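You operate a simulated robot arm through the tools that you are given. There is no shell and no other tool. Be economical: measure what you need, move in short steps, check, and stop when the job is done.

You run a simulated robot arm. Do the job below in one go: nothing can be reset, and whatever is moved stays where it is left.

## Task
Take the steel cup and leave it on top of the grey pad on the top of the red bench.

It is judged by the outcome, as a careful person would: the job done as asked, and still so three seconds after it is handed in. It fails if anything else is knocked over, pushed out of place, dropped, spilled or broken.

## Robot
A 6-joint arm with a two-finger parallel gripper, fixed in place. Base frame: the origin is at the foot of the arm, x ahead of it, y to its left, z up; the work surface is at about z = 0. Lengths are in m, angles in degrees, forces in N, time in s.
With the tool pointing down near the work surface it reaches from about 0.16 to 0.42 m from the base axis. Its first joint turns from -66.0 to 66.0 degrees. Payload 1.57 kg.
Tool frame: the origin (TCP) lies between the finger pads and is the grasp point; the fingertips stand 0.03 m ahead of it; z points along the fingers, y is the line along which they close. Largest opening 0.08 m; finger width 0.017, thickness 0.012; the body of the gripper, 0.04 by 0.082 m, starts 0.08 m behind the TCP.
Orientation is told as [roll, pitch, yaw] about the base's x, y, z axes, in that order, counted from this pose: with the fingers straight down and closing along the base's y, the tool's x points along the base's -x, its y along +y and its z along -z.

## Interface
- The arm moves only by the tool step_arm. Its argument "plan" is a list of rows, each an object of numbers (a shift or turn left out is 0, a gripper value left out holds the last): "ax", "ay", "az": the turn, a rotation vector about the tool's x, y, z in degrees; "tx", "ty", "tz": the shift along the tool's x, y, z in cm; "gripper": the gripper command, from -1 (shut) to 1 (fully open), values between in proportion. In form: [{"ax": .., "ay": .., "az": .., "tx": .., "ty": .., "tz": .., "gripper": ..}, ...]. A call has 1 to 12 rows; each row shifts and turns the commanded pose from where the row before left it, along the tool's axes as they then stand. Each row takes 0.2 s and may step no farther than 0.05 m and 8.6 degrees from the row before; otherwise, or with a gripper value out of range, the whole call is refused. A pose out of reach is approached as far as the arm can. The call stops where the force on the tool passes 40 N (or 10 N more than at its start, if that is more) or the arm is blocked; 0.2 s more then pass. The fingers move at their own pace (about 0.153 m/s each) and stop on an object; they squeeze with about 43 N. The grip force told is the motor's: it shows also when the fingers shut on nothing. Time passes only in rows, and 0.2 s behind the last, so rows that do not move let the fingers close. It gives the time, the measured TCP pose, the force on the tool (base axes), the opening and the grip force at its end, in the units of the frame above (readings bear some noise), and new pictures: "views" is both (left out), scene, wrist or none.
- Cameras (640 x 400 px; columns grow to the right, rows downward): "scene" is fixed at [0.0557, -0.3313, 0.4393]; the picture's right is [0.74, -0.67, 0.00], its down [-0.40, -0.44, -0.80] and it looks along [0.54, 0.60, -0.59] (base axes); focal length 263 px, centre (320, 200). "wrist" rides on the gripper at [-0.032, 0, -0.078] in the tool frame; the picture's right is [0.00, -1.00, 0.00], its down [0.97, 0.00, -0.24] and it looks along [0.24, 0.00, 0.97] (tool axes); focal length 218 px, centre (320, 200).
- pixel_to_xyz(camera, pixels): there is no depth. For up to 12 entries [column, row, z] of the newest picture of that camera ("zoom" is the newest enlarged one), the place [x, y] in the base frame at which the ray of that pixel passes the height z, good to about 0.002 m, but the place of the scene camera against the robot may be out by one fixed shift of up to 0.025 m in any direction. No time passes.
- inspect(camera, box): a new picture of the part [left, top, right, bottom] of that camera's present view, enlarged. No time passes.
- job_done(): hands the job in; it is judged then, once.

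Work in short steps. Measure before you move; look again where a grasp or a placing could have gone wrong, and mend it. You have 60 turns and 120 pictures in all, those below and enlarged ones among them. Open the gripper and draw the arm clear of the work before you hand the job in, unless the task says otherwise; then end with one line.

The tools are called by a JSON object that holds its "name" and its "arguments". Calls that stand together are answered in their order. step_arm: Moves the arm, as the interface text tells. Its arguments: {"type":"object","properties":{"plan":{"type":"array"},"views":{"type":"string","enum":["both","scene","wrist","none"]}},"required":["plan"]} The other tools are called the same way: pixel_to_xyz (camera, pixels) gives the place at which the rays of pixels pass given heights; inspect (camera, box) takes an enlarged picture of a part of a camera's view; job_done () hands the job in.

At the start:

```text
time: 0.0
tool_pos: [0.2784, 0.0184, 0.2188]
tool_rot: [-0.1, 0.0, 0.1]
force: [0.3, 0.4, -0.5]
finger_gap: 0.08
gripper_force: 0.0
```

scene: 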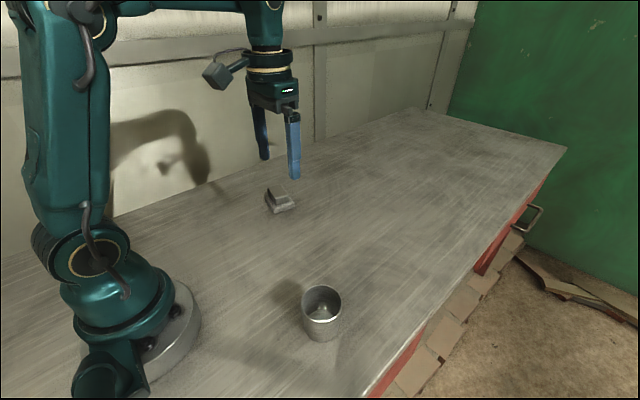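
wrist: 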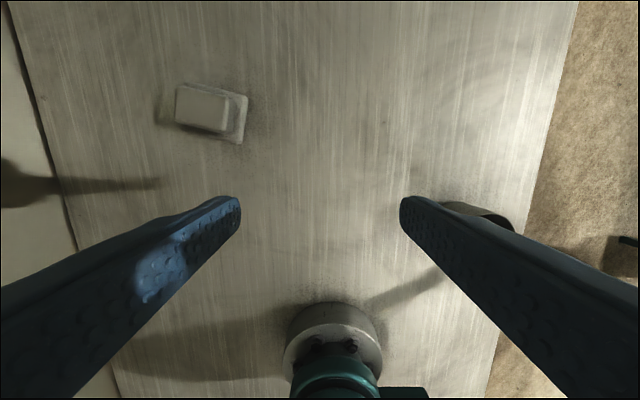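

The scene shows the cup near (321,313) and a small block-like thing near (280,200), which the wrist view shows at (210,112). I'll enlarge both.

{"name": "inspect", "arguments": {"camera": "scene", "box": [240, 170, 320, 220]}}

{"name": "inspect", "arguments": {"camera": "wrist", "box": [140, 60, 300, 160]}}

{"name": "inspect", "arguments": {"camera": "scene", "box": [260, 260, 388, 340]}}

{"name": "pixel_to_xyz", "arguments": {"camera": "scene", "pixels": [[321, 298, 0.06], [322, 335, 0], [302, 300, 0.06], [341, 300, 0.06], [280, 205, 0]]}}

{"name": "pixel_to_xyz", "arguments": {"camera": "wrist", "pixels": [[178, 88, 0.02], [233, 96, 0.02], [224, 132, 0.02], [248, 97, 0.0], [240, 143, 0.0], [175, 122, 0.0]]}}

```text
8.00 times, centred on (280, 195) of scene
```

zoom: 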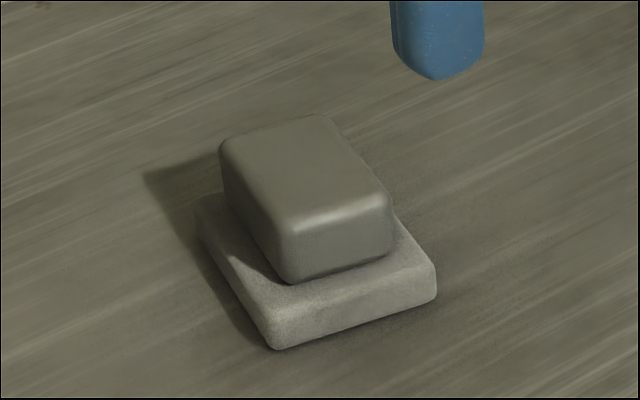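

```text
4.00 times, centred on (220, 110) of wrist
```

zoom: 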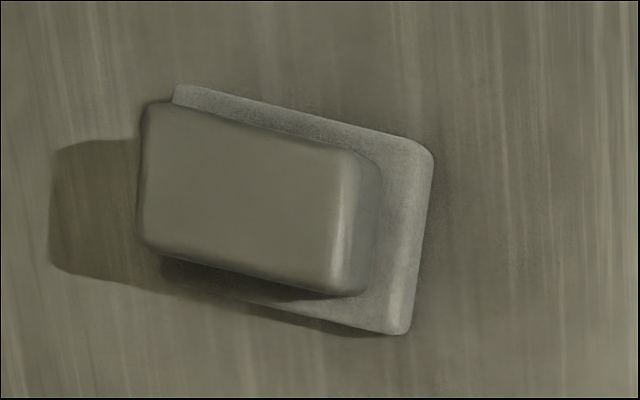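

```text
5.00 times, centred on (324, 300) of scene
```

zoom: 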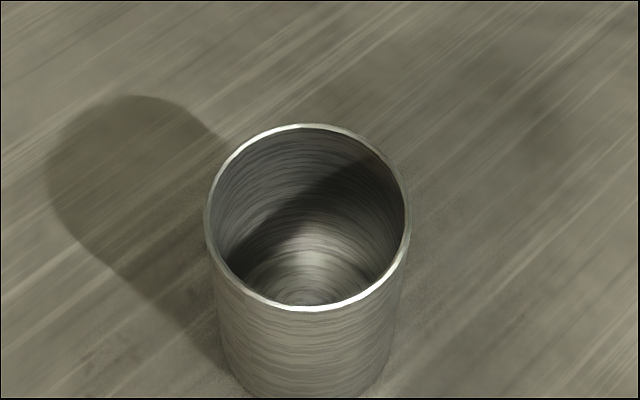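

```text
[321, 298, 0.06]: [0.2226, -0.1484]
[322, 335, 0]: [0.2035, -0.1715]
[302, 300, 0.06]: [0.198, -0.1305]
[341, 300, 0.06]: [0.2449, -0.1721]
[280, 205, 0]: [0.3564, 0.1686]
```

```text
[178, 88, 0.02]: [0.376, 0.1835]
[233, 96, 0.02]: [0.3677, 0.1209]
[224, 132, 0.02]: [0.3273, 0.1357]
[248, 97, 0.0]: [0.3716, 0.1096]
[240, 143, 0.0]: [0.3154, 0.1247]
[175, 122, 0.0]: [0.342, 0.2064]
```

The pad (about (0.345, 0.155)) already carries a loose block, so that must be set aside carefully first. I move above it for a square look.

{"name": "step_arm", "arguments": {"plan": [{"tx": -2.5, "ty": 4}, {"tx": -2.5, "ty": 4}, {"ty": 4.5}, {}]}}

```text
time: 1.0
tool_pos: [0.3283, 0.1396, 0.2179]
tool_rot: [0.0, -0.1, 0.1]
force: [0.1, -0.8, 0.1]
finger_gap: 0.0802
gripper_force: 0.0
```

scene: 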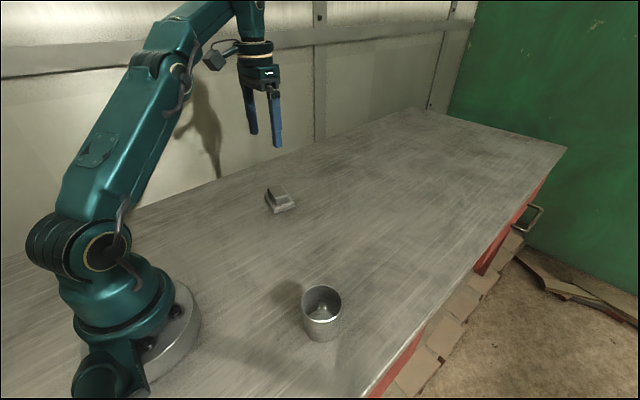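
wrist: 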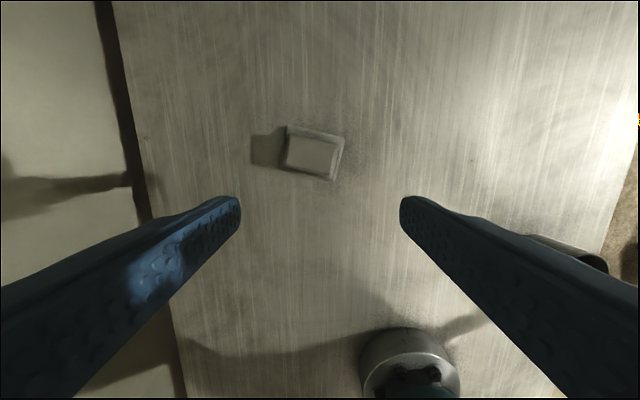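

The block sits at (312,152) in the wrist view. I enlarge it and measure the corners.

{"name": "inspect", "arguments": {"camera": "wrist", "box": [250, 110, 378, 190]}}

```text
5.00 times, centred on (314, 150) of wrist
```

zoom: 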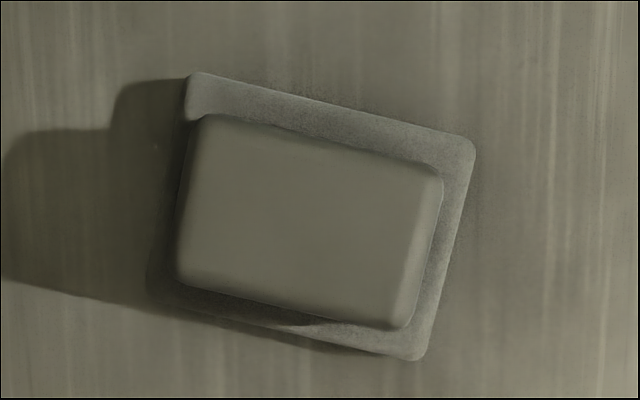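

I convert the pad and block-top corners at candidate heights.

{"name": "pixel_to_xyz", "arguments": {"camera": "zoom", "pixels": [[190, 75, 0.01], [475, 145, 0.01], [420, 360, 0.01], [150, 295, 0.01], [203, 116, 0.03], [442, 170, 0.03], [402, 328, 0.03], [176, 278, 0.03], [203, 116, 0.04], [442, 170, 0.04], [402, 328, 0.04], [176, 278, 0.04]]}}

{"name": "inspect", "arguments": {"camera": "scene", "box": [240, 170, 320, 220]}}

```text
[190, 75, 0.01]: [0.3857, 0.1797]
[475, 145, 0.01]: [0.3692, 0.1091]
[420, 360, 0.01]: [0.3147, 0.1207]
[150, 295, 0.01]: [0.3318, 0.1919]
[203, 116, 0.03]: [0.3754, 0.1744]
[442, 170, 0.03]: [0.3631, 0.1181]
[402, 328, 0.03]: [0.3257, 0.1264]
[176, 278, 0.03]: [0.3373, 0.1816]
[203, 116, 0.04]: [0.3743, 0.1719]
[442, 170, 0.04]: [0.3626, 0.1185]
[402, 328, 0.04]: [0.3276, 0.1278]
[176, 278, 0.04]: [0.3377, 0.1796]
```

```text
8.00 times, centred on (280, 195) of scene
```

zoom: 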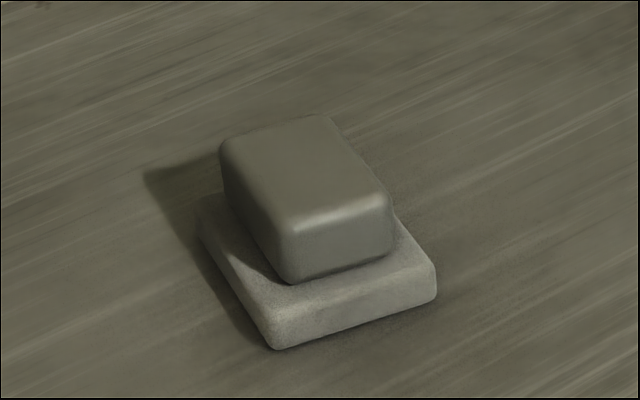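

Pad: about 7.3 x 5.6 cm centred at (0.350, 0.150), yaw about -12°; block: about 5.5 x 3.7 cm on it, top near z = 0.039. I align to grip the block by its long ends and come down part way.

{"name": "step_arm", "arguments": {"plan": [{"tx": -2.17, "ty": 0.94, "gripper": 1}, {"az": 6.2, "tz": 4}, {"az": 6.2, "tz": 4}, {"tz": 3}, {}]}}

```text
time: 2.2
tool_pos: [0.3367, 0.1426, 0.0995]
tool_rot: [0.1, 0.0, -12.4]
force: [1.2, -0.3, 0.0]
finger_gap: 0.08
gripper_force: 0.1
out of reach, approached as far as the arm can: row 1
```

scene: 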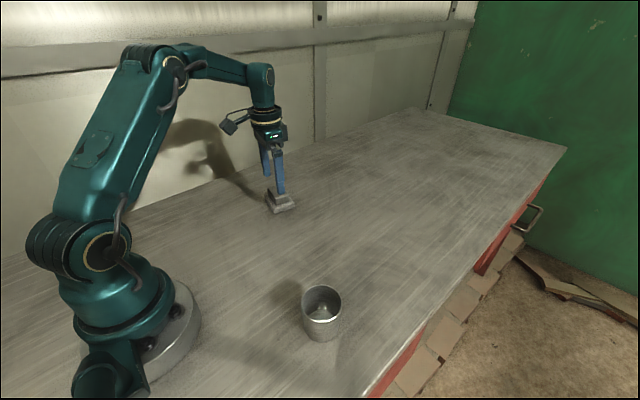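
wrist: 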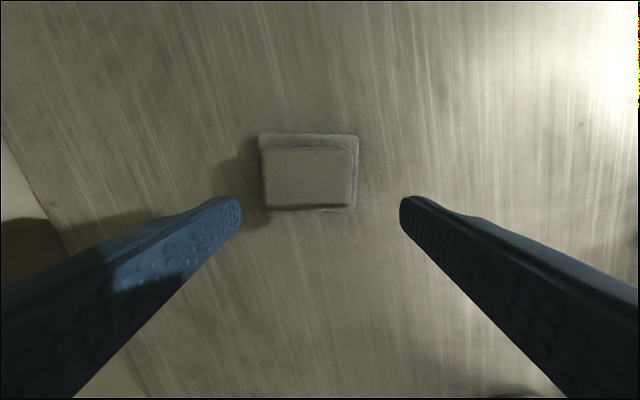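

Block is square with the fingers, at about (307,178). I remeasure it from this nearer view.

{"name": "pixel_to_xyz", "arguments": {"camera": "wrist", "pixels": [[262, 149, 0.039], [352, 150, 0.039], [350, 205, 0.039], [266, 207, 0.039], [259, 135, 0.013], [358, 135, 0.013]]}}

{"name": "inspect", "arguments": {"camera": "wrist", "box": [240, 120, 400, 220]}}

```text
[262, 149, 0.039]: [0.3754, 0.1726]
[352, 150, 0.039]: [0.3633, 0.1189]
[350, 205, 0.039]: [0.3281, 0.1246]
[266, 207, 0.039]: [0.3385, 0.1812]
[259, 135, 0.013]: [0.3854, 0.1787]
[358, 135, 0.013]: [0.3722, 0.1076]
```

```text
4.00 times, centred on (320, 170) of wrist
```

zoom: 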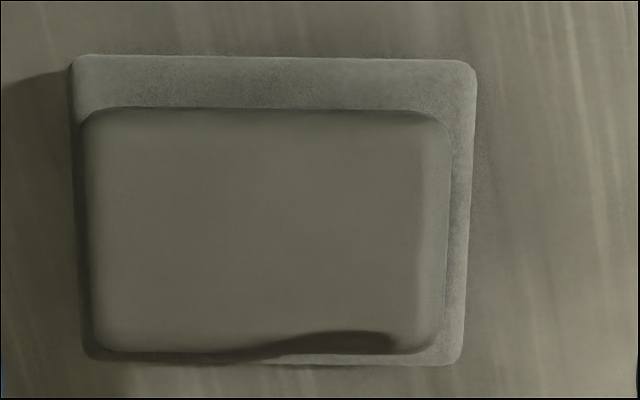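

Block centre is (0.351, 0.149); the TCP needs about 1.3 cm forward and 1.0 cm left. I shift and go down to just above the block.

{"name": "step_arm", "arguments": {"plan": [{"tx": -1.28, "ty": 0.97}, {"tz": 1.5}, {}], "views": "wrist"}}

```text
time: 3.0
tool_pos: [0.352, 0.1502, 0.0843]
tool_rot: [0.1, 0.2, -12.2]
force: [-0.3, -1.0, 0.2]
finger_gap: 0.0799
gripper_force: 0.1
```

wrist: 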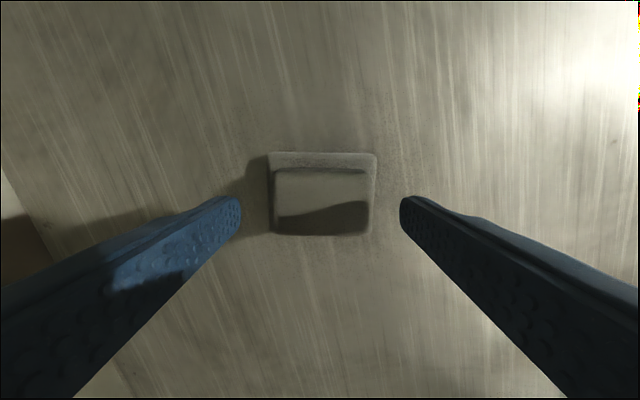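

Block lies centred between the fingers (columns 270–372). I go down to TCP z = 0.051 (tips about 0.021, above the pad) and close.

{"name": "step_arm", "arguments": {"plan": [{"tz": 1.7}, {"tz": 1.6}, {}, {"gripper": -1}, {"gripper": -1}, {"gripper": -1}]}}

```text
time: 4.4
tool_pos: [0.3501, 0.15, 0.0493]
tool_rot: [0.0, 0.0, -12.2]
force: [0.0, -0.5, -0.5]
finger_gap: 0.0591
gripper_force: 42.6
```

scene: 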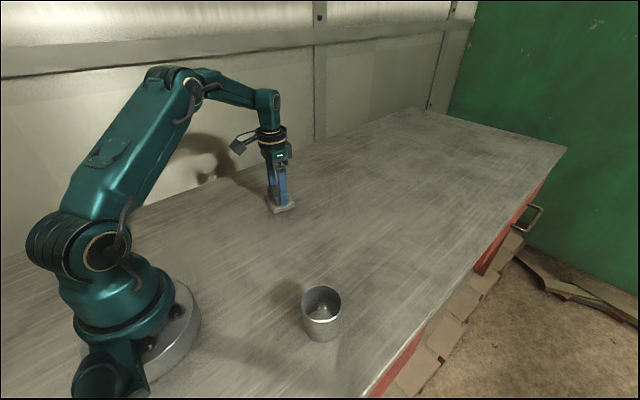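
wrist: 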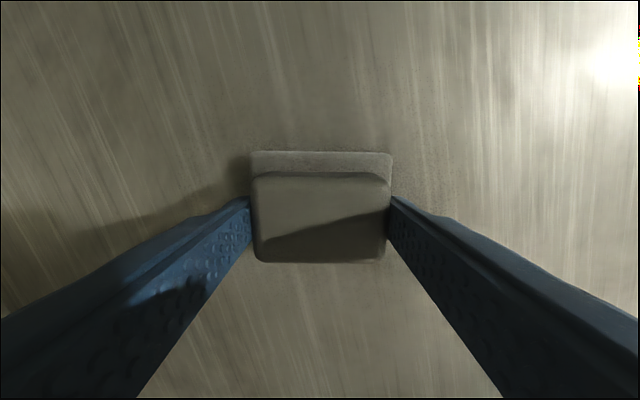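

The grip holds a 5.9 cm wide block at 43 N. I lift 2 cm and check the pad stays behind.

{"name": "step_arm", "arguments": {"plan": [{"tz": -1}, {"tz": -2}, {"tz": -2}, {}]}}

```text
time: 5.4
tool_pos: [0.3505, 0.1509, 0.101]
tool_rot: [0.0, 0.1, -12.3]
force: [0.2, 0.3, -0.9]
finger_gap: 0.0588
gripper_force: 43.0
```

scene: 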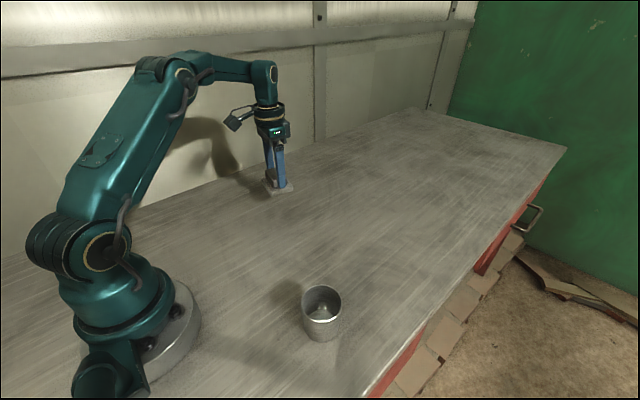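
wrist: 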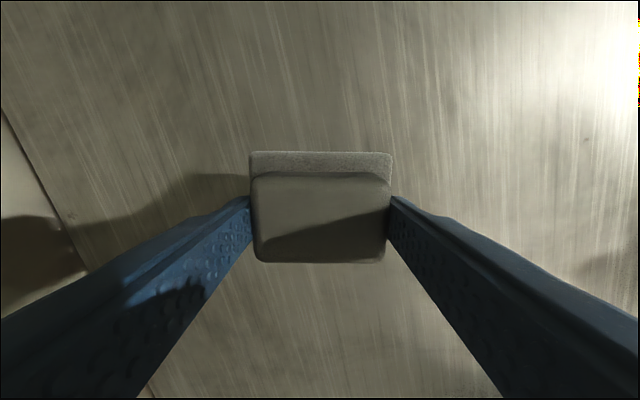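

The wrist picture looks unchanged, with the pad still at rows 152–175, so it may have come along. I enlarge the scene view to check.

{"name": "inspect", "arguments": {"camera": "scene", "box": [232, 150, 328, 210]}}

{"name": "inspect", "arguments": {"camera": "wrist", "box": [220, 130, 420, 280]}}

```text
6.67 times, centred on (280, 180) of scene
```

zoom: 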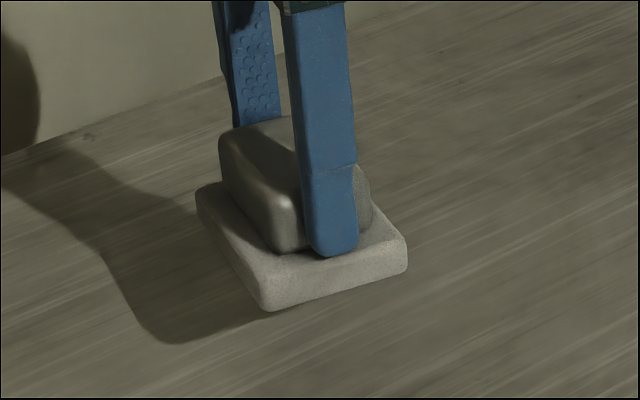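

```text
2.67 times, centred on (320, 205) of wrist
```

zoom: 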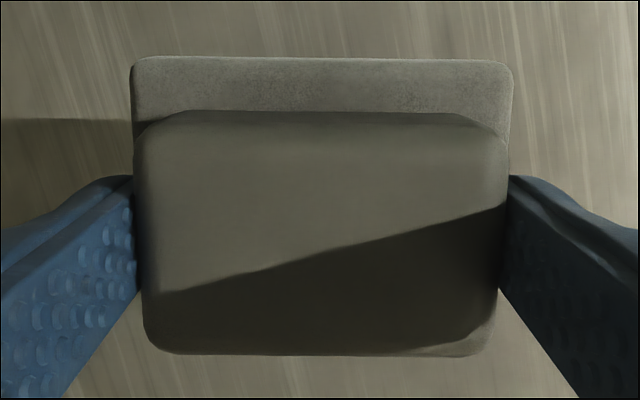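

The pad rose with the block: they are one object, and the fingers are not touching the pad itself. I set it back down exactly where it was, then look around the bench for another pad.

{"name": "step_arm", "arguments": {"plan": [{"tz": 2}, {"tz": 2}, {"tz": 0.7}, {"tz": 0.3}, {}], "views": "scene"}}

{"name": "inspect", "arguments": {"camera": "scene", "box": [232, 160, 328, 220]}}

{"name": "inspect", "arguments": {"camera": "scene", "box": [320, 90, 640, 290]}}

{"name": "inspect", "arguments": {"camera": "scene", "box": [80, 200, 400, 400]}}

```text
time: 6.6
tool_pos: [0.3511, 0.1525, 0.0523]
tool_rot: [-0.1, 0.1, -12.4]
force: [0.2, -0.2, -0.2]
finger_gap: 0.0591
gripper_force: 43.4
```

scene: 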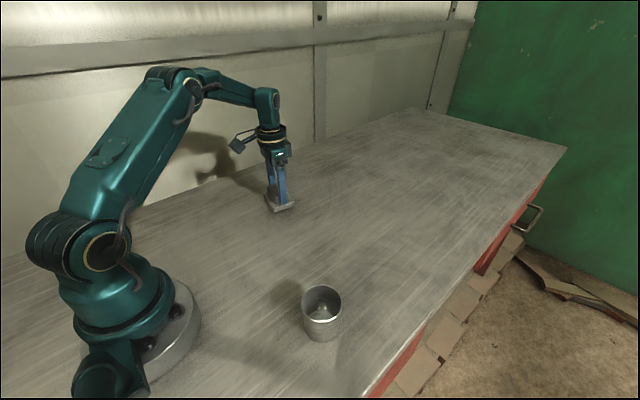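

```text
6.67 times, centred on (280, 190) of scene
```

zoom: 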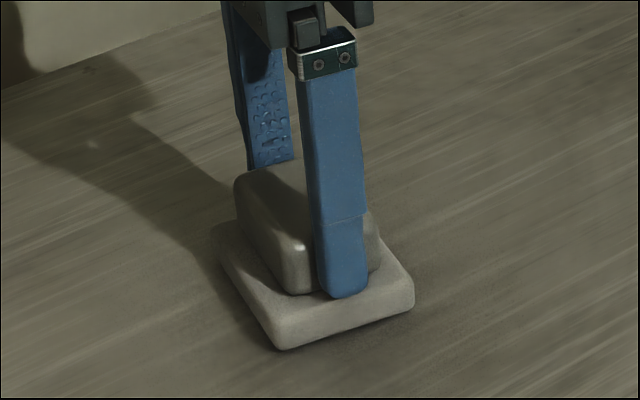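

```text
2.00 times, centred on (480, 190) of scene
```

zoom: 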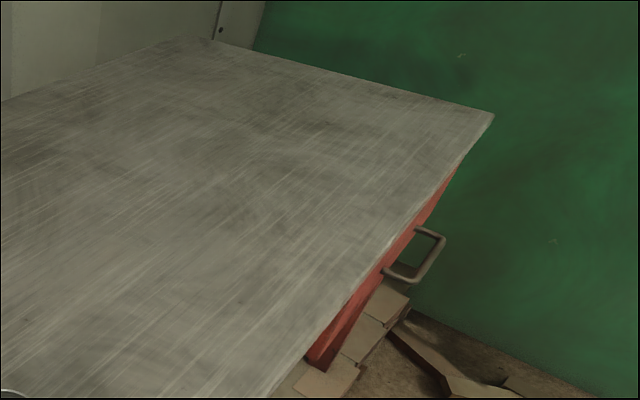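

```text
2.00 times, centred on (240, 300) of scene
```

zoom: 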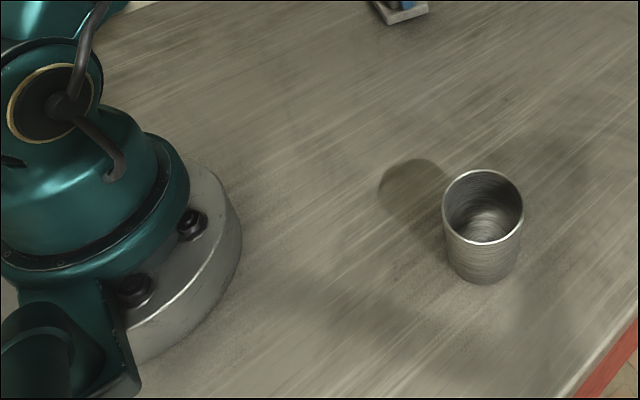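

The base now reads z = 0.0523, about 2–3 mm above its old rest, and no other pad is in sight. I lower the last bit until it rests, correcting the slight 2 mm y offset.

{"name": "step_arm", "arguments": {"plan": [{"ty": -0.15}, {"tz": 0.15}, {"tz": 0.1}, {}], "views": "scene"}}

{"name": "inspect", "arguments": {"camera": "scene", "box": [240, 170, 320, 220]}}

```text
time: 7.6
tool_pos: [0.3484, 0.1502, 0.0498]
tool_rot: [0.1, -0.1, -12.3]
force: [-0.6, -0.6, 2.4]
finger_gap: 0.059
gripper_force: 43.0
```

scene: 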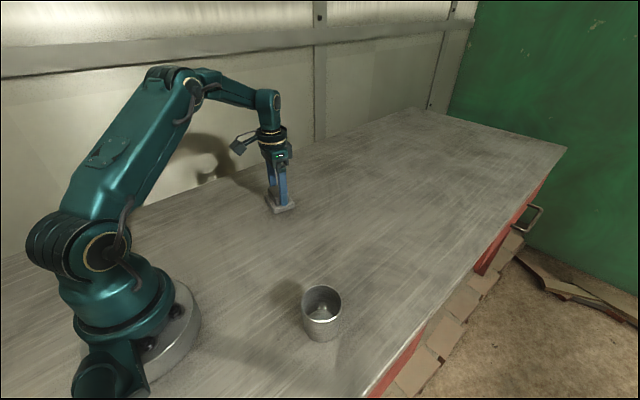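

```text
8.00 times, centred on (280, 195) of scene
```

zoom: 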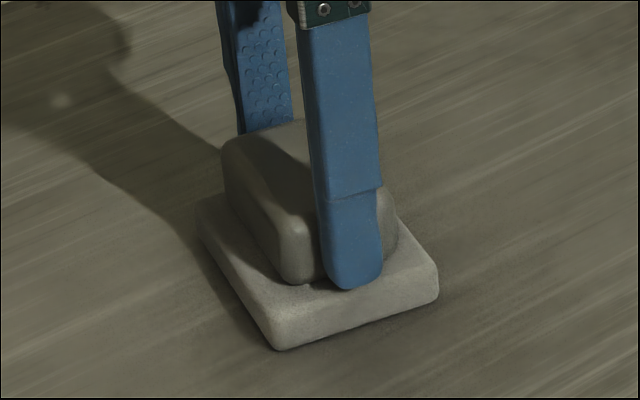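

It now rests (2.4 N upward) with its corners within a pixel of the original. I release, rise, and turn toward the rear-left to look for any other pad.

{"name": "step_arm", "arguments": {"plan": [{"gripper": 0.0}, {"gripper": 1}, {"gripper": 1}, {"tz": -4}, {"tz": -4}, {"tz": -4}, {"tx": 4, "tz": -3}, {"tx": 4, "tz": -3}, {}]}}

{"name": "inspect", "arguments": {"camera": "scene", "box": [240, 170, 320, 220]}}

```text
time: 9.6
tool_pos: [0.2703, 0.1688, 0.2339]
tool_rot: [0.0, 0.0, -12.3]
force: [0.2, -1.0, -1.4]
finger_gap: 0.08
gripper_force: 0.1
```

scene: 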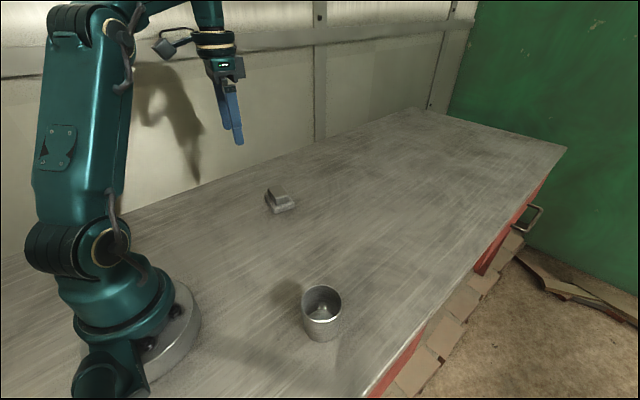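
wrist: 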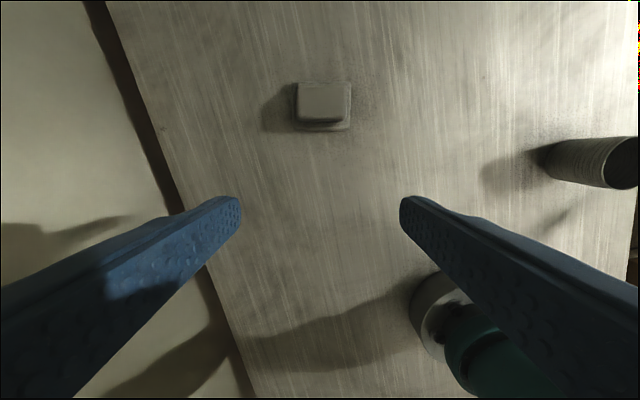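

```text
8.00 times, centred on (280, 195) of scene
```

zoom: 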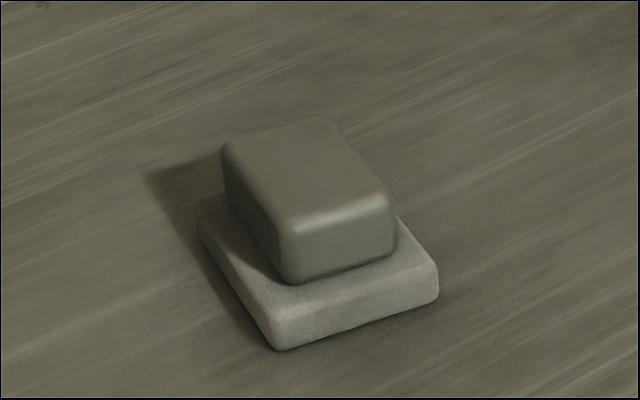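

The pad object is back in place and there is no other pad on the bench, so its top face is the place for the cup. Now I go above the cup to measure it.

{"name": "step_arm", "arguments": {"plan": [{"tx": -0.42, "ty": -4}, {"tx": -0.42, "ty": -4}, {"tx": -0.42, "ty": -4}, {"tx": -0.42, "ty": -4}, {"tx": -0.42, "ty": -4}, {"tx": -0.42, "ty": -4}, {"tx": -0.42, "ty": -4}, {"tx": -0.42, "ty": -4}, {}]}}

```text
time: 11.6
tool_pos: [0.2373, -0.1533, 0.2319]
tool_rot: [0.1, -0.1, -12.2]
force: [0.2, 0.5, 0.2]
finger_gap: 0.0801
gripper_force: 0.0
```

scene: 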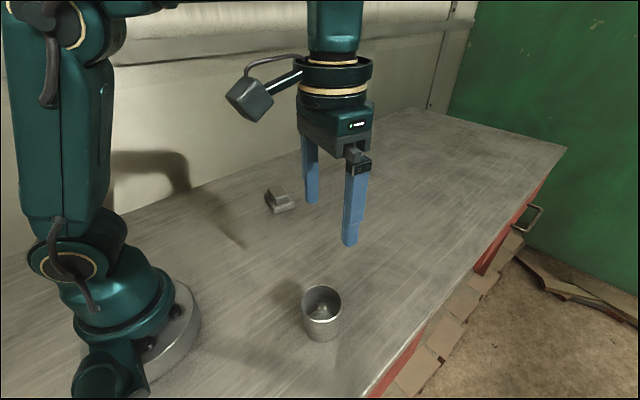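
wrist: 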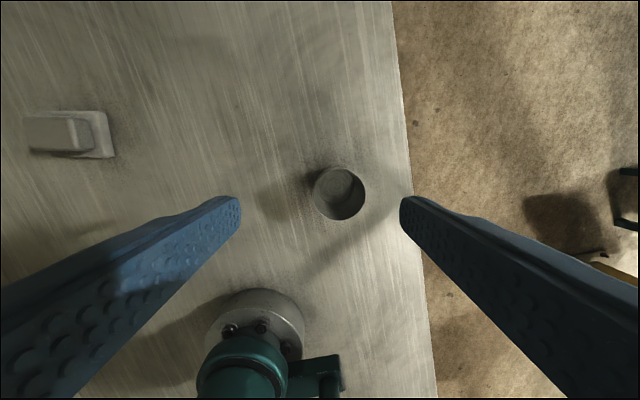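

Cup rim is around (338,194) in the wrist view. I enlarge to measure the rim and base.

{"name": "inspect", "arguments": {"camera": "wrist", "box": [290, 155, 386, 215]}}

{"name": "inspect", "arguments": {"camera": "scene", "box": [272, 280, 368, 350]}}

```text
6.67 times, centred on (338, 185) of wrist
```

zoom: 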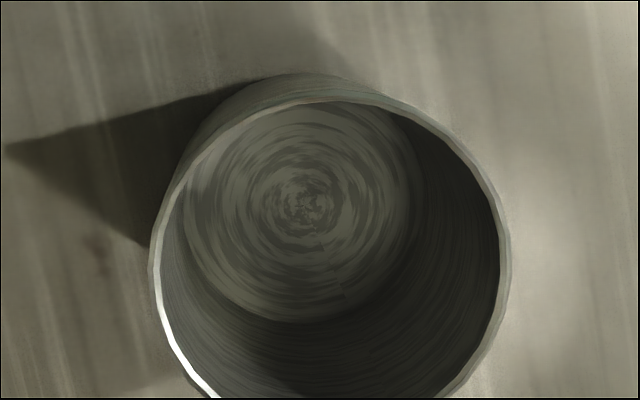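

```text
5.71 times, centred on (320, 315) of scene
```

zoom: 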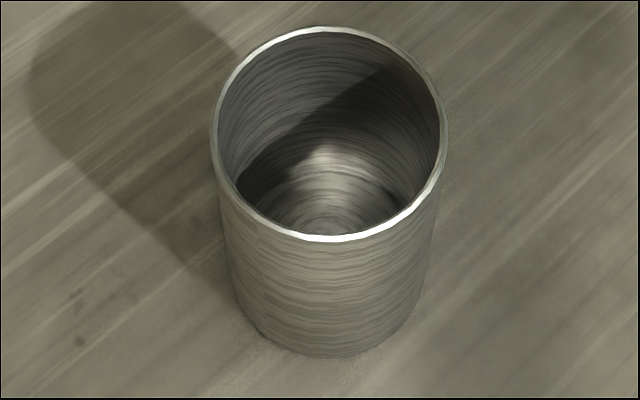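

I compare the rim centre (339.3,195) at several heights with the cup floor centre (335.4,185.7) to get the cup's height and axis.

{"name": "pixel_to_xyz", "arguments": {"camera": "wrist", "pixels": [[335.4, 185.7, 0.003], [339.3, 195, 0.05], [339.3, 195, 0.06], [339.3, 195, 0.07], [339.3, 195, 0.08], [312.5, 195, 0.065], [366.2, 195, 0.065], [339.3, 170, 0.065], [336.5, 165.8, 0.0]]}}

```text
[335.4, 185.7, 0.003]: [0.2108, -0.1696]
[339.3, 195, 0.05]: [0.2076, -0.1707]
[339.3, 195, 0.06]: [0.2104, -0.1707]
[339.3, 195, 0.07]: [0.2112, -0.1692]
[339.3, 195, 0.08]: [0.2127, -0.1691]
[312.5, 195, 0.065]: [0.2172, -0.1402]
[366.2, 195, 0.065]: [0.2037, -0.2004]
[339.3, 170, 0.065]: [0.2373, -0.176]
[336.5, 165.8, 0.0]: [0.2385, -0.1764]
```

Cup axis is at (0.2105, -0.170), rim diameter about 6.2 cm, height about 6.3 cm. I centre over it and go down to tips just above the rim.

{"name": "step_arm", "arguments": {"plan": [{"tx": 2.26, "ty": -2.2}, {"tz": 4}, {"tz": 4}, {"tz": 3}, {}]}}

```text
time: 12.8
tool_pos: [0.2087, -0.1716, 0.1185]
tool_rot: [0.0, 0.0, -12.3]
force: [-0.9, 0.4, 0.1]
finger_gap: 0.0801
gripper_force: 0.1
```

scene: 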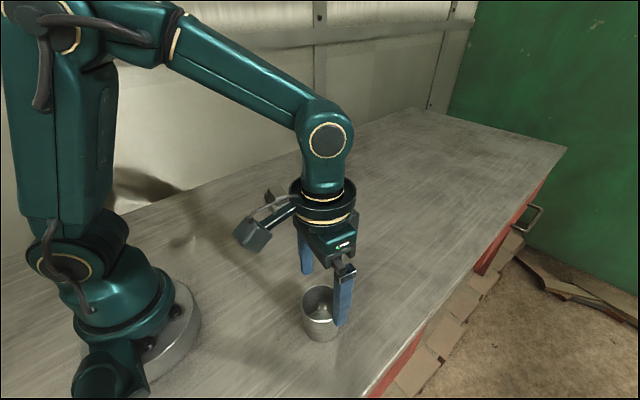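
wrist: 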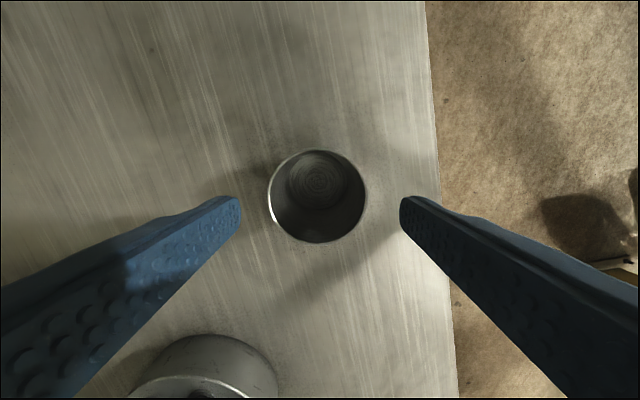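

Rim now spans columns 267–367, rows 149–243; I check its position against the TCP.

{"name": "pixel_to_xyz", "arguments": {"camera": "wrist", "pixels": [[317, 196, 0.063], [267, 196, 0.063], [367, 196, 0.063], [318, 180, 0.003], [317, 149, 0.063], [317, 243, 0.063]]}}

```text
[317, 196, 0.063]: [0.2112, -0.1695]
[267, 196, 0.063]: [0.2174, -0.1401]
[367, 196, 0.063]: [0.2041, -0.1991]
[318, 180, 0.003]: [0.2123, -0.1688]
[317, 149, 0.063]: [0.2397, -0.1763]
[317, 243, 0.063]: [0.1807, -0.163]
```

Centre agrees at (0.211, -0.170), a 2 mm correction. I descend around the cup to TCP z ≈ 0.045 and close.

{"name": "step_arm", "arguments": {"plan": [{"tx": -0.15, "ty": 0.2}, {"tz": 2.5}, {"tz": 2.5}, {"tz": 2.3}, {}, {"gripper": 0}, {"gripper": -1}, {"gripper": -1}, {"gripper": -1}]}}

```text
time: 14.8
tool_pos: [0.2099, -0.1691, 0.0448]
tool_rot: [0.0, 0.0, -12.4]
force: [0.6, -0.9, 0.2]
finger_gap: 0.0561
gripper_force: 43.2
```

scene: 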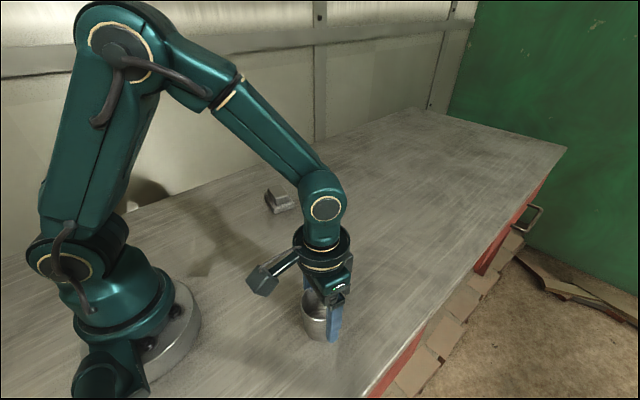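
wrist: 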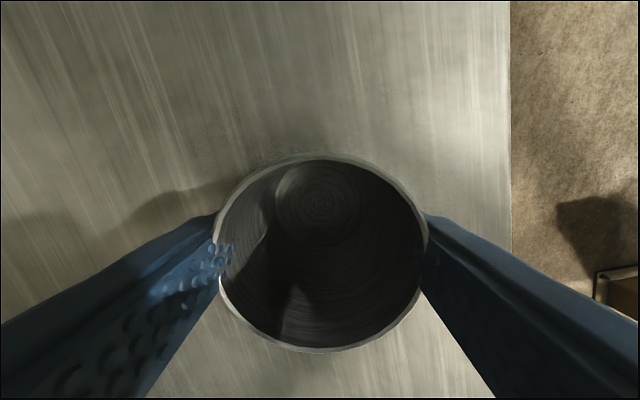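

Fingers hold the cup (gap 5.6 cm, 43 N). I lift straight up.

{"name": "step_arm", "arguments": {"plan": [{"tz": -1}, {"tz": -3}, {"tz": -4}, {"tz": -4}, {}]}}

```text
time: 16.0
tool_pos: [0.2133, -0.169, 0.1641]
tool_rot: [0.1, 0.0, -12.3]
force: [-0.5, -0.1, -0.8]
finger_gap: 0.0561
gripper_force: 42.7
```

scene: 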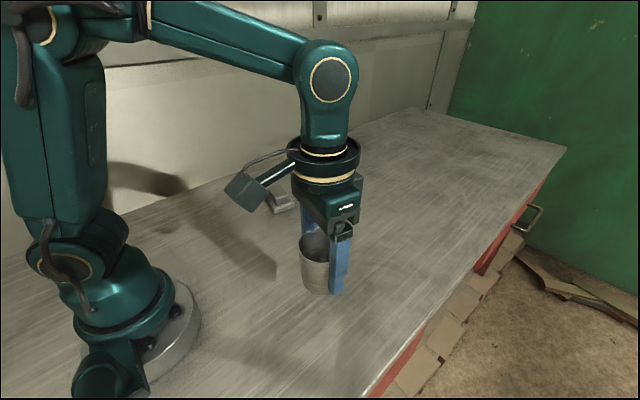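
wrist: 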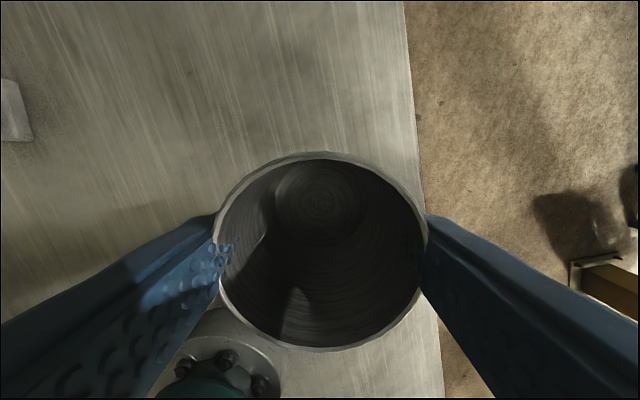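

Cup is held upright. I verify the rim centre relative to the TCP, then carry it toward the pad at about 10 cm clearance, stopping short of it.

{"name": "pixel_to_xyz", "arguments": {"camera": "wrist", "pixels": [[321, 252, 0.182], [214, 240, 0.182], [428, 240, 0.182], [321, 152, 0.182], [321, 351, 0.182]]}}

{"name": "step_arm", "arguments": {"plan": [{"tx": -0.6, "ty": 3.5}, {"tx": -0.6, "ty": 3.5}, {"tx": -0.6, "ty": 3.5}, {"tx": -0.6, "ty": 3.5}, {"tx": -0.6, "ty": 3.5}, {"tx": -0.6, "ty": 3.5, "tz": 0.5}, {"tx": -0.6, "ty": 3.5, "tz": 0.5}, {"tx": -0.6, "ty": 3.5, "tz": 0.5}, {"tx": -0.6, "ty": 3.5, "tz": 0.5}, {}]}}

```text
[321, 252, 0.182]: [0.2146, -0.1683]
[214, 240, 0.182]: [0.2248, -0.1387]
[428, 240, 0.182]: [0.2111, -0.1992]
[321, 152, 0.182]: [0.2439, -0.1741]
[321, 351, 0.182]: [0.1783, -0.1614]
```

```text
time: 18.2
tool_pos: [0.3303, 0.1315, 0.1427]
tool_rot: [0.1, 0.0, -12.4]
force: [0.1, -0.1, -0.9]
finger_gap: 0.0562
gripper_force: 42.8
```

scene: 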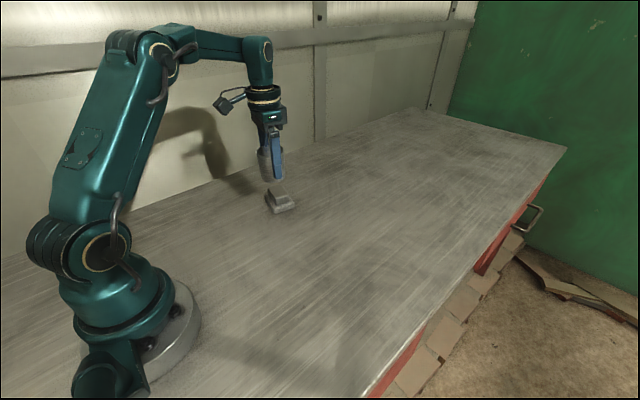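
wrist: 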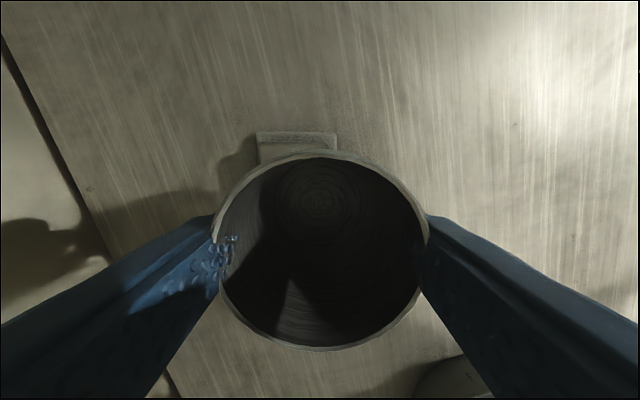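

Pad's far edge is visible at (257..336,133); I measure it to confirm the pad's present position.

{"name": "inspect", "arguments": {"camera": "wrist", "box": [240, 110, 368, 190]}}

{"name": "pixel_to_xyz", "arguments": {"camera": "wrist", "pixels": [[257, 133, 0.013], [336, 133, 0.013], [259, 144, 0.039], [331, 144, 0.039]]}}

```text
5.00 times, centred on (304, 150) of wrist
```

zoom: 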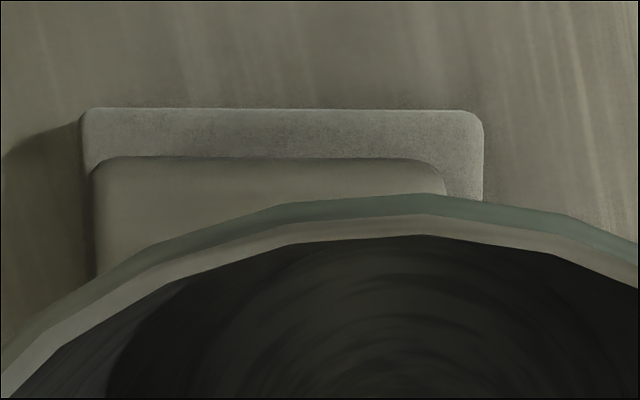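

```text
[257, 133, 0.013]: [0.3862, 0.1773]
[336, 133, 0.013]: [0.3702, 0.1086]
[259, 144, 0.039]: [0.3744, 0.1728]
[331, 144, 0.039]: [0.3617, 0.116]
```

Pad is where it was. I move over its centre (0.351, 0.150) and descend to about 1 cm above its top.

{"name": "step_arm", "arguments": {"plan": [{"tx": -0.8, "ty": 1.1}, {"tx": -0.82, "ty": 1.1}, {"tz": 2}, {"tz": 1.5}, {"tz": 1}, {}]}}

{"name": "inspect", "arguments": {"camera": "scene", "box": [232, 150, 328, 220]}}

```text
time: 19.6
tool_pos: [0.3507, 0.1463, 0.0991]
tool_rot: [0.1, 0.0, -12.3]
force: [0.1, -0.4, -2.0]
finger_gap: 0.0559
gripper_force: 43.3
```

scene: 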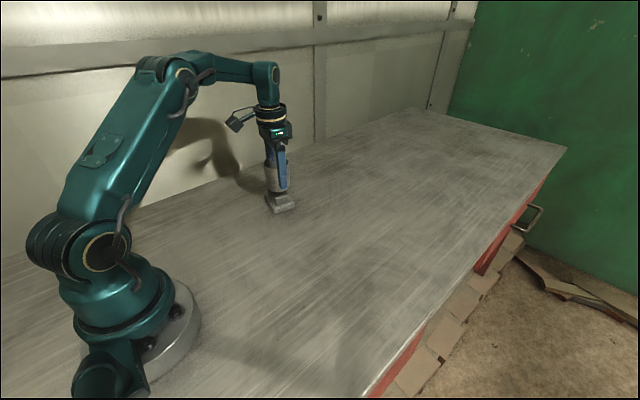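
wrist: 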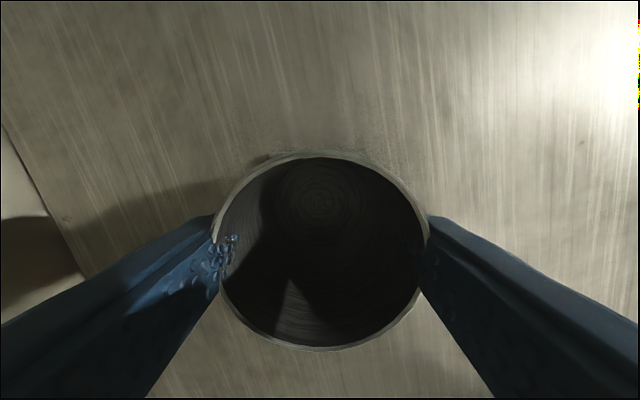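

```text
5.71 times, centred on (280, 185) of scene
```

zoom: 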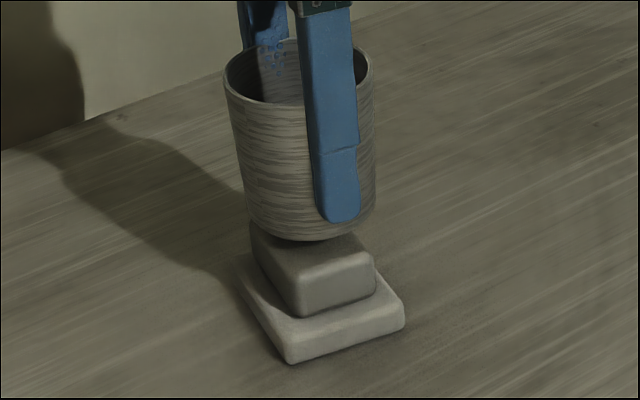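

The cup hovers over the block; y reads 3 mm short. I correct and ease down to just above contact.

{"name": "step_arm", "arguments": {"plan": [{"tx": 0.05, "ty": 0.3}, {"tz": 0.5}, {"tz": 0.5}, {}], "views": "none"}}

{"name": "inspect", "arguments": {"camera": "scene", "box": [232, 150, 328, 220]}}

```text
time: 20.6
tool_pos: [0.351, 0.1484, 0.089]
tool_rot: [0.0, 0.0, -12.3]
force: [0.2, 0.2, 0.3]
finger_gap: 0.056
gripper_force: 43.2
```

```text
5.71 times, centred on (280, 185) of scene
```

zoom: 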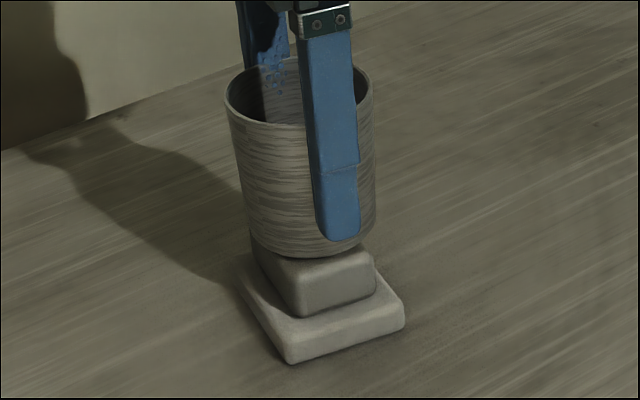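

In the enlarged view the cup floor centre (~(311,228)) lies over the block top centre (~(311,234)), with about 4 mm left to go. I lower in small steps.

{"name": "step_arm", "arguments": {"plan": [{"tz": 0.2}, {"tz": 0.1}, {}], "views": "none"}}

```text
time: 21.4
tool_pos: [0.352, 0.1485, 0.0879]
tool_rot: [-0.1, 0.0, -12.3]
force: [-0.7, 0.4, -0.8]
finger_gap: 0.0558
gripper_force: 42.8
```

No contact yet at z = 0.088; I continue down gently.

{"name": "step_arm", "arguments": {"plan": [{"tz": 0.15}, {"tz": 0.1}, {}], "views": "none"}}

{"name": "inspect", "arguments": {"camera": "scene", "box": [248, 165, 312, 215]}}

```text
time: 22.2
tool_pos: [0.3519, 0.148, 0.087]
tool_rot: [0.0, -0.3, -12.2]
force: [-2.3, -4.2, 20.6]
finger_gap: 0.056
gripper_force: 43.2
```

```text
8.00 times, centred on (280, 190) of scene
```

zoom: 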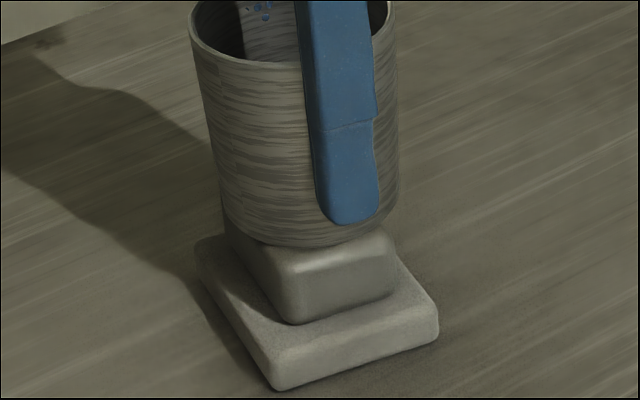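

Contact at 20 N, and the cup floor centre (~(310,207)) matches the block top centre (~(308,208)). I relieve the press by about 1.5 mm, then open slowly.

{"name": "step_arm", "arguments": {"plan": [{"tz": -0.15}, {}], "views": "none"}}

```text
time: 22.8
tool_pos: [0.3531, 0.1499, 0.0858]
tool_rot: [0.2, 0.0, -12.3]
force: [1.1, 0.8, 4.5]
finger_gap: 0.0561
gripper_force: 42.9
```

Force is down to 4.5 N, still resting. Now I open the gripper.

{"name": "step_arm", "arguments": {"plan": [{"gripper": -0.2}, {"gripper": 0.2}, {"gripper": 0.5}, {"gripper": 0.8}, {"gripper": 1}, {}]}}

{"name": "inspect", "arguments": {"camera": "scene", "box": [232, 145, 328, 215]}}

```text
time: 24.2
tool_pos: [0.3531, 0.1489, 0.0861]
tool_rot: [0.0, 0.0, -12.2]
force: [-0.6, 0.5, 0.1]
finger_gap: 0.08
gripper_force: 0.0
```

scene: 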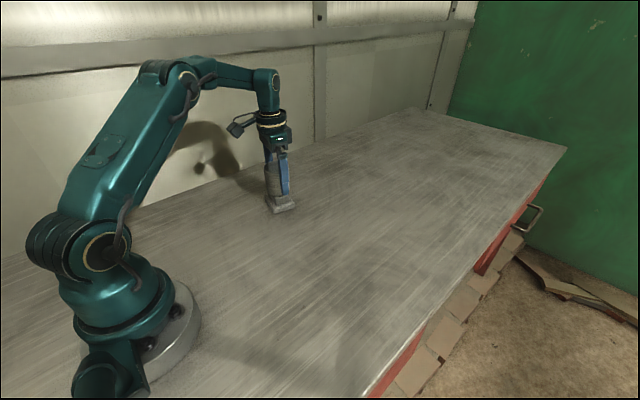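
wrist: 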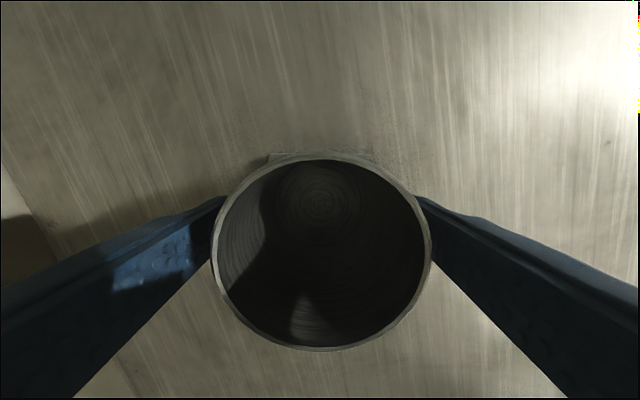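

```text
5.71 times, centred on (280, 180) of scene
```

zoom: 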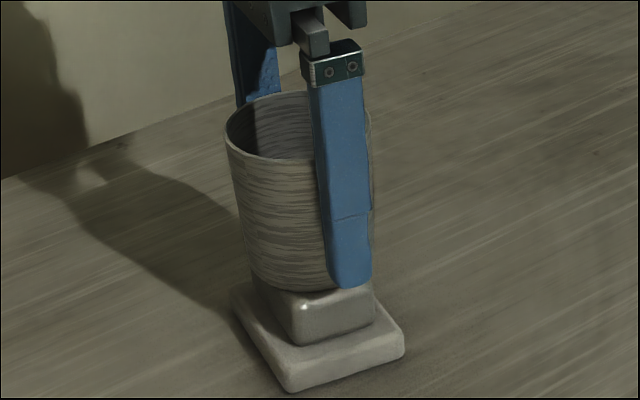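

The cup stands upright, centred on the block, fingers clear at both sides. I raise straight up past the rim, then draw back.

{"name": "step_arm", "arguments": {"plan": [{"tz": -2}, {"tz": -3}, {"tz": -3.5}, {"tx": 3, "tz": -2}, {"tx": 4, "tz": -3}, {"tx": 3, "ty": -4}, {"ty": -4}, {}]}}

{"name": "inspect", "arguments": {"camera": "scene", "box": [232, 145, 328, 215]}}

```text
time: 26.0
tool_pos: [0.2352, 0.094, 0.2198]
tool_rot: [0.1, -0.2, -12.3]
force: [0.8, -0.3, 0.2]
finger_gap: 0.0797
gripper_force: 0.1
```

scene: 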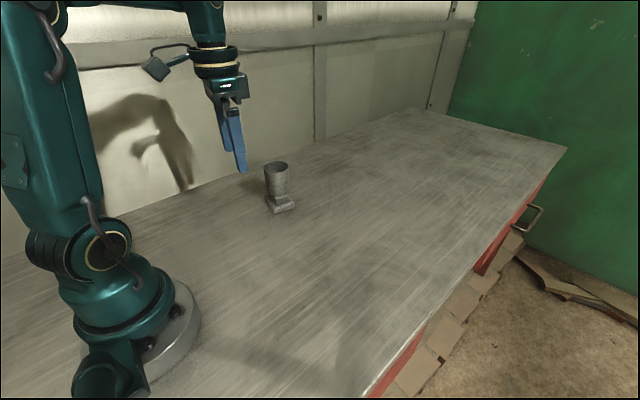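
wrist: 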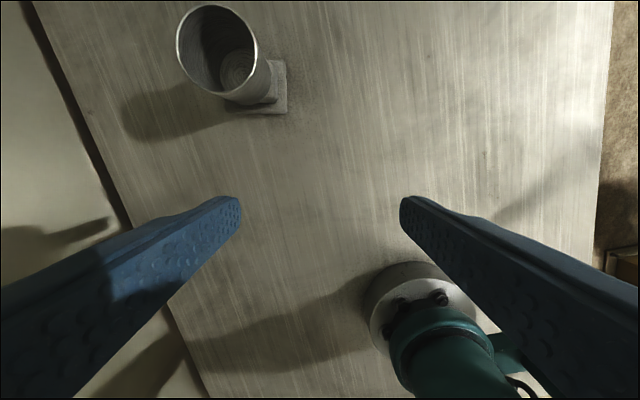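

```text
5.71 times, centred on (280, 180) of scene
```

zoom: 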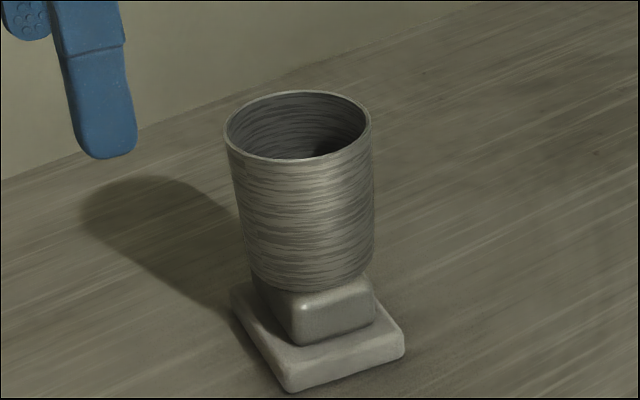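

The cup stands upright and still on the pad, the pad has not moved, and the arm is open and clear. I hand in.

{"name": "job_done", "arguments": {}}

```text
The job is handed in.
```

The steel cup is standing upright and centred on top of the grey pad on the red bench. The pad has a smaller block fixed on top of it, so the cup rests on that block. I first took the block for a loose item and lifted the pad about 5 cm, then set it back within about 1–2 mm of where it was.
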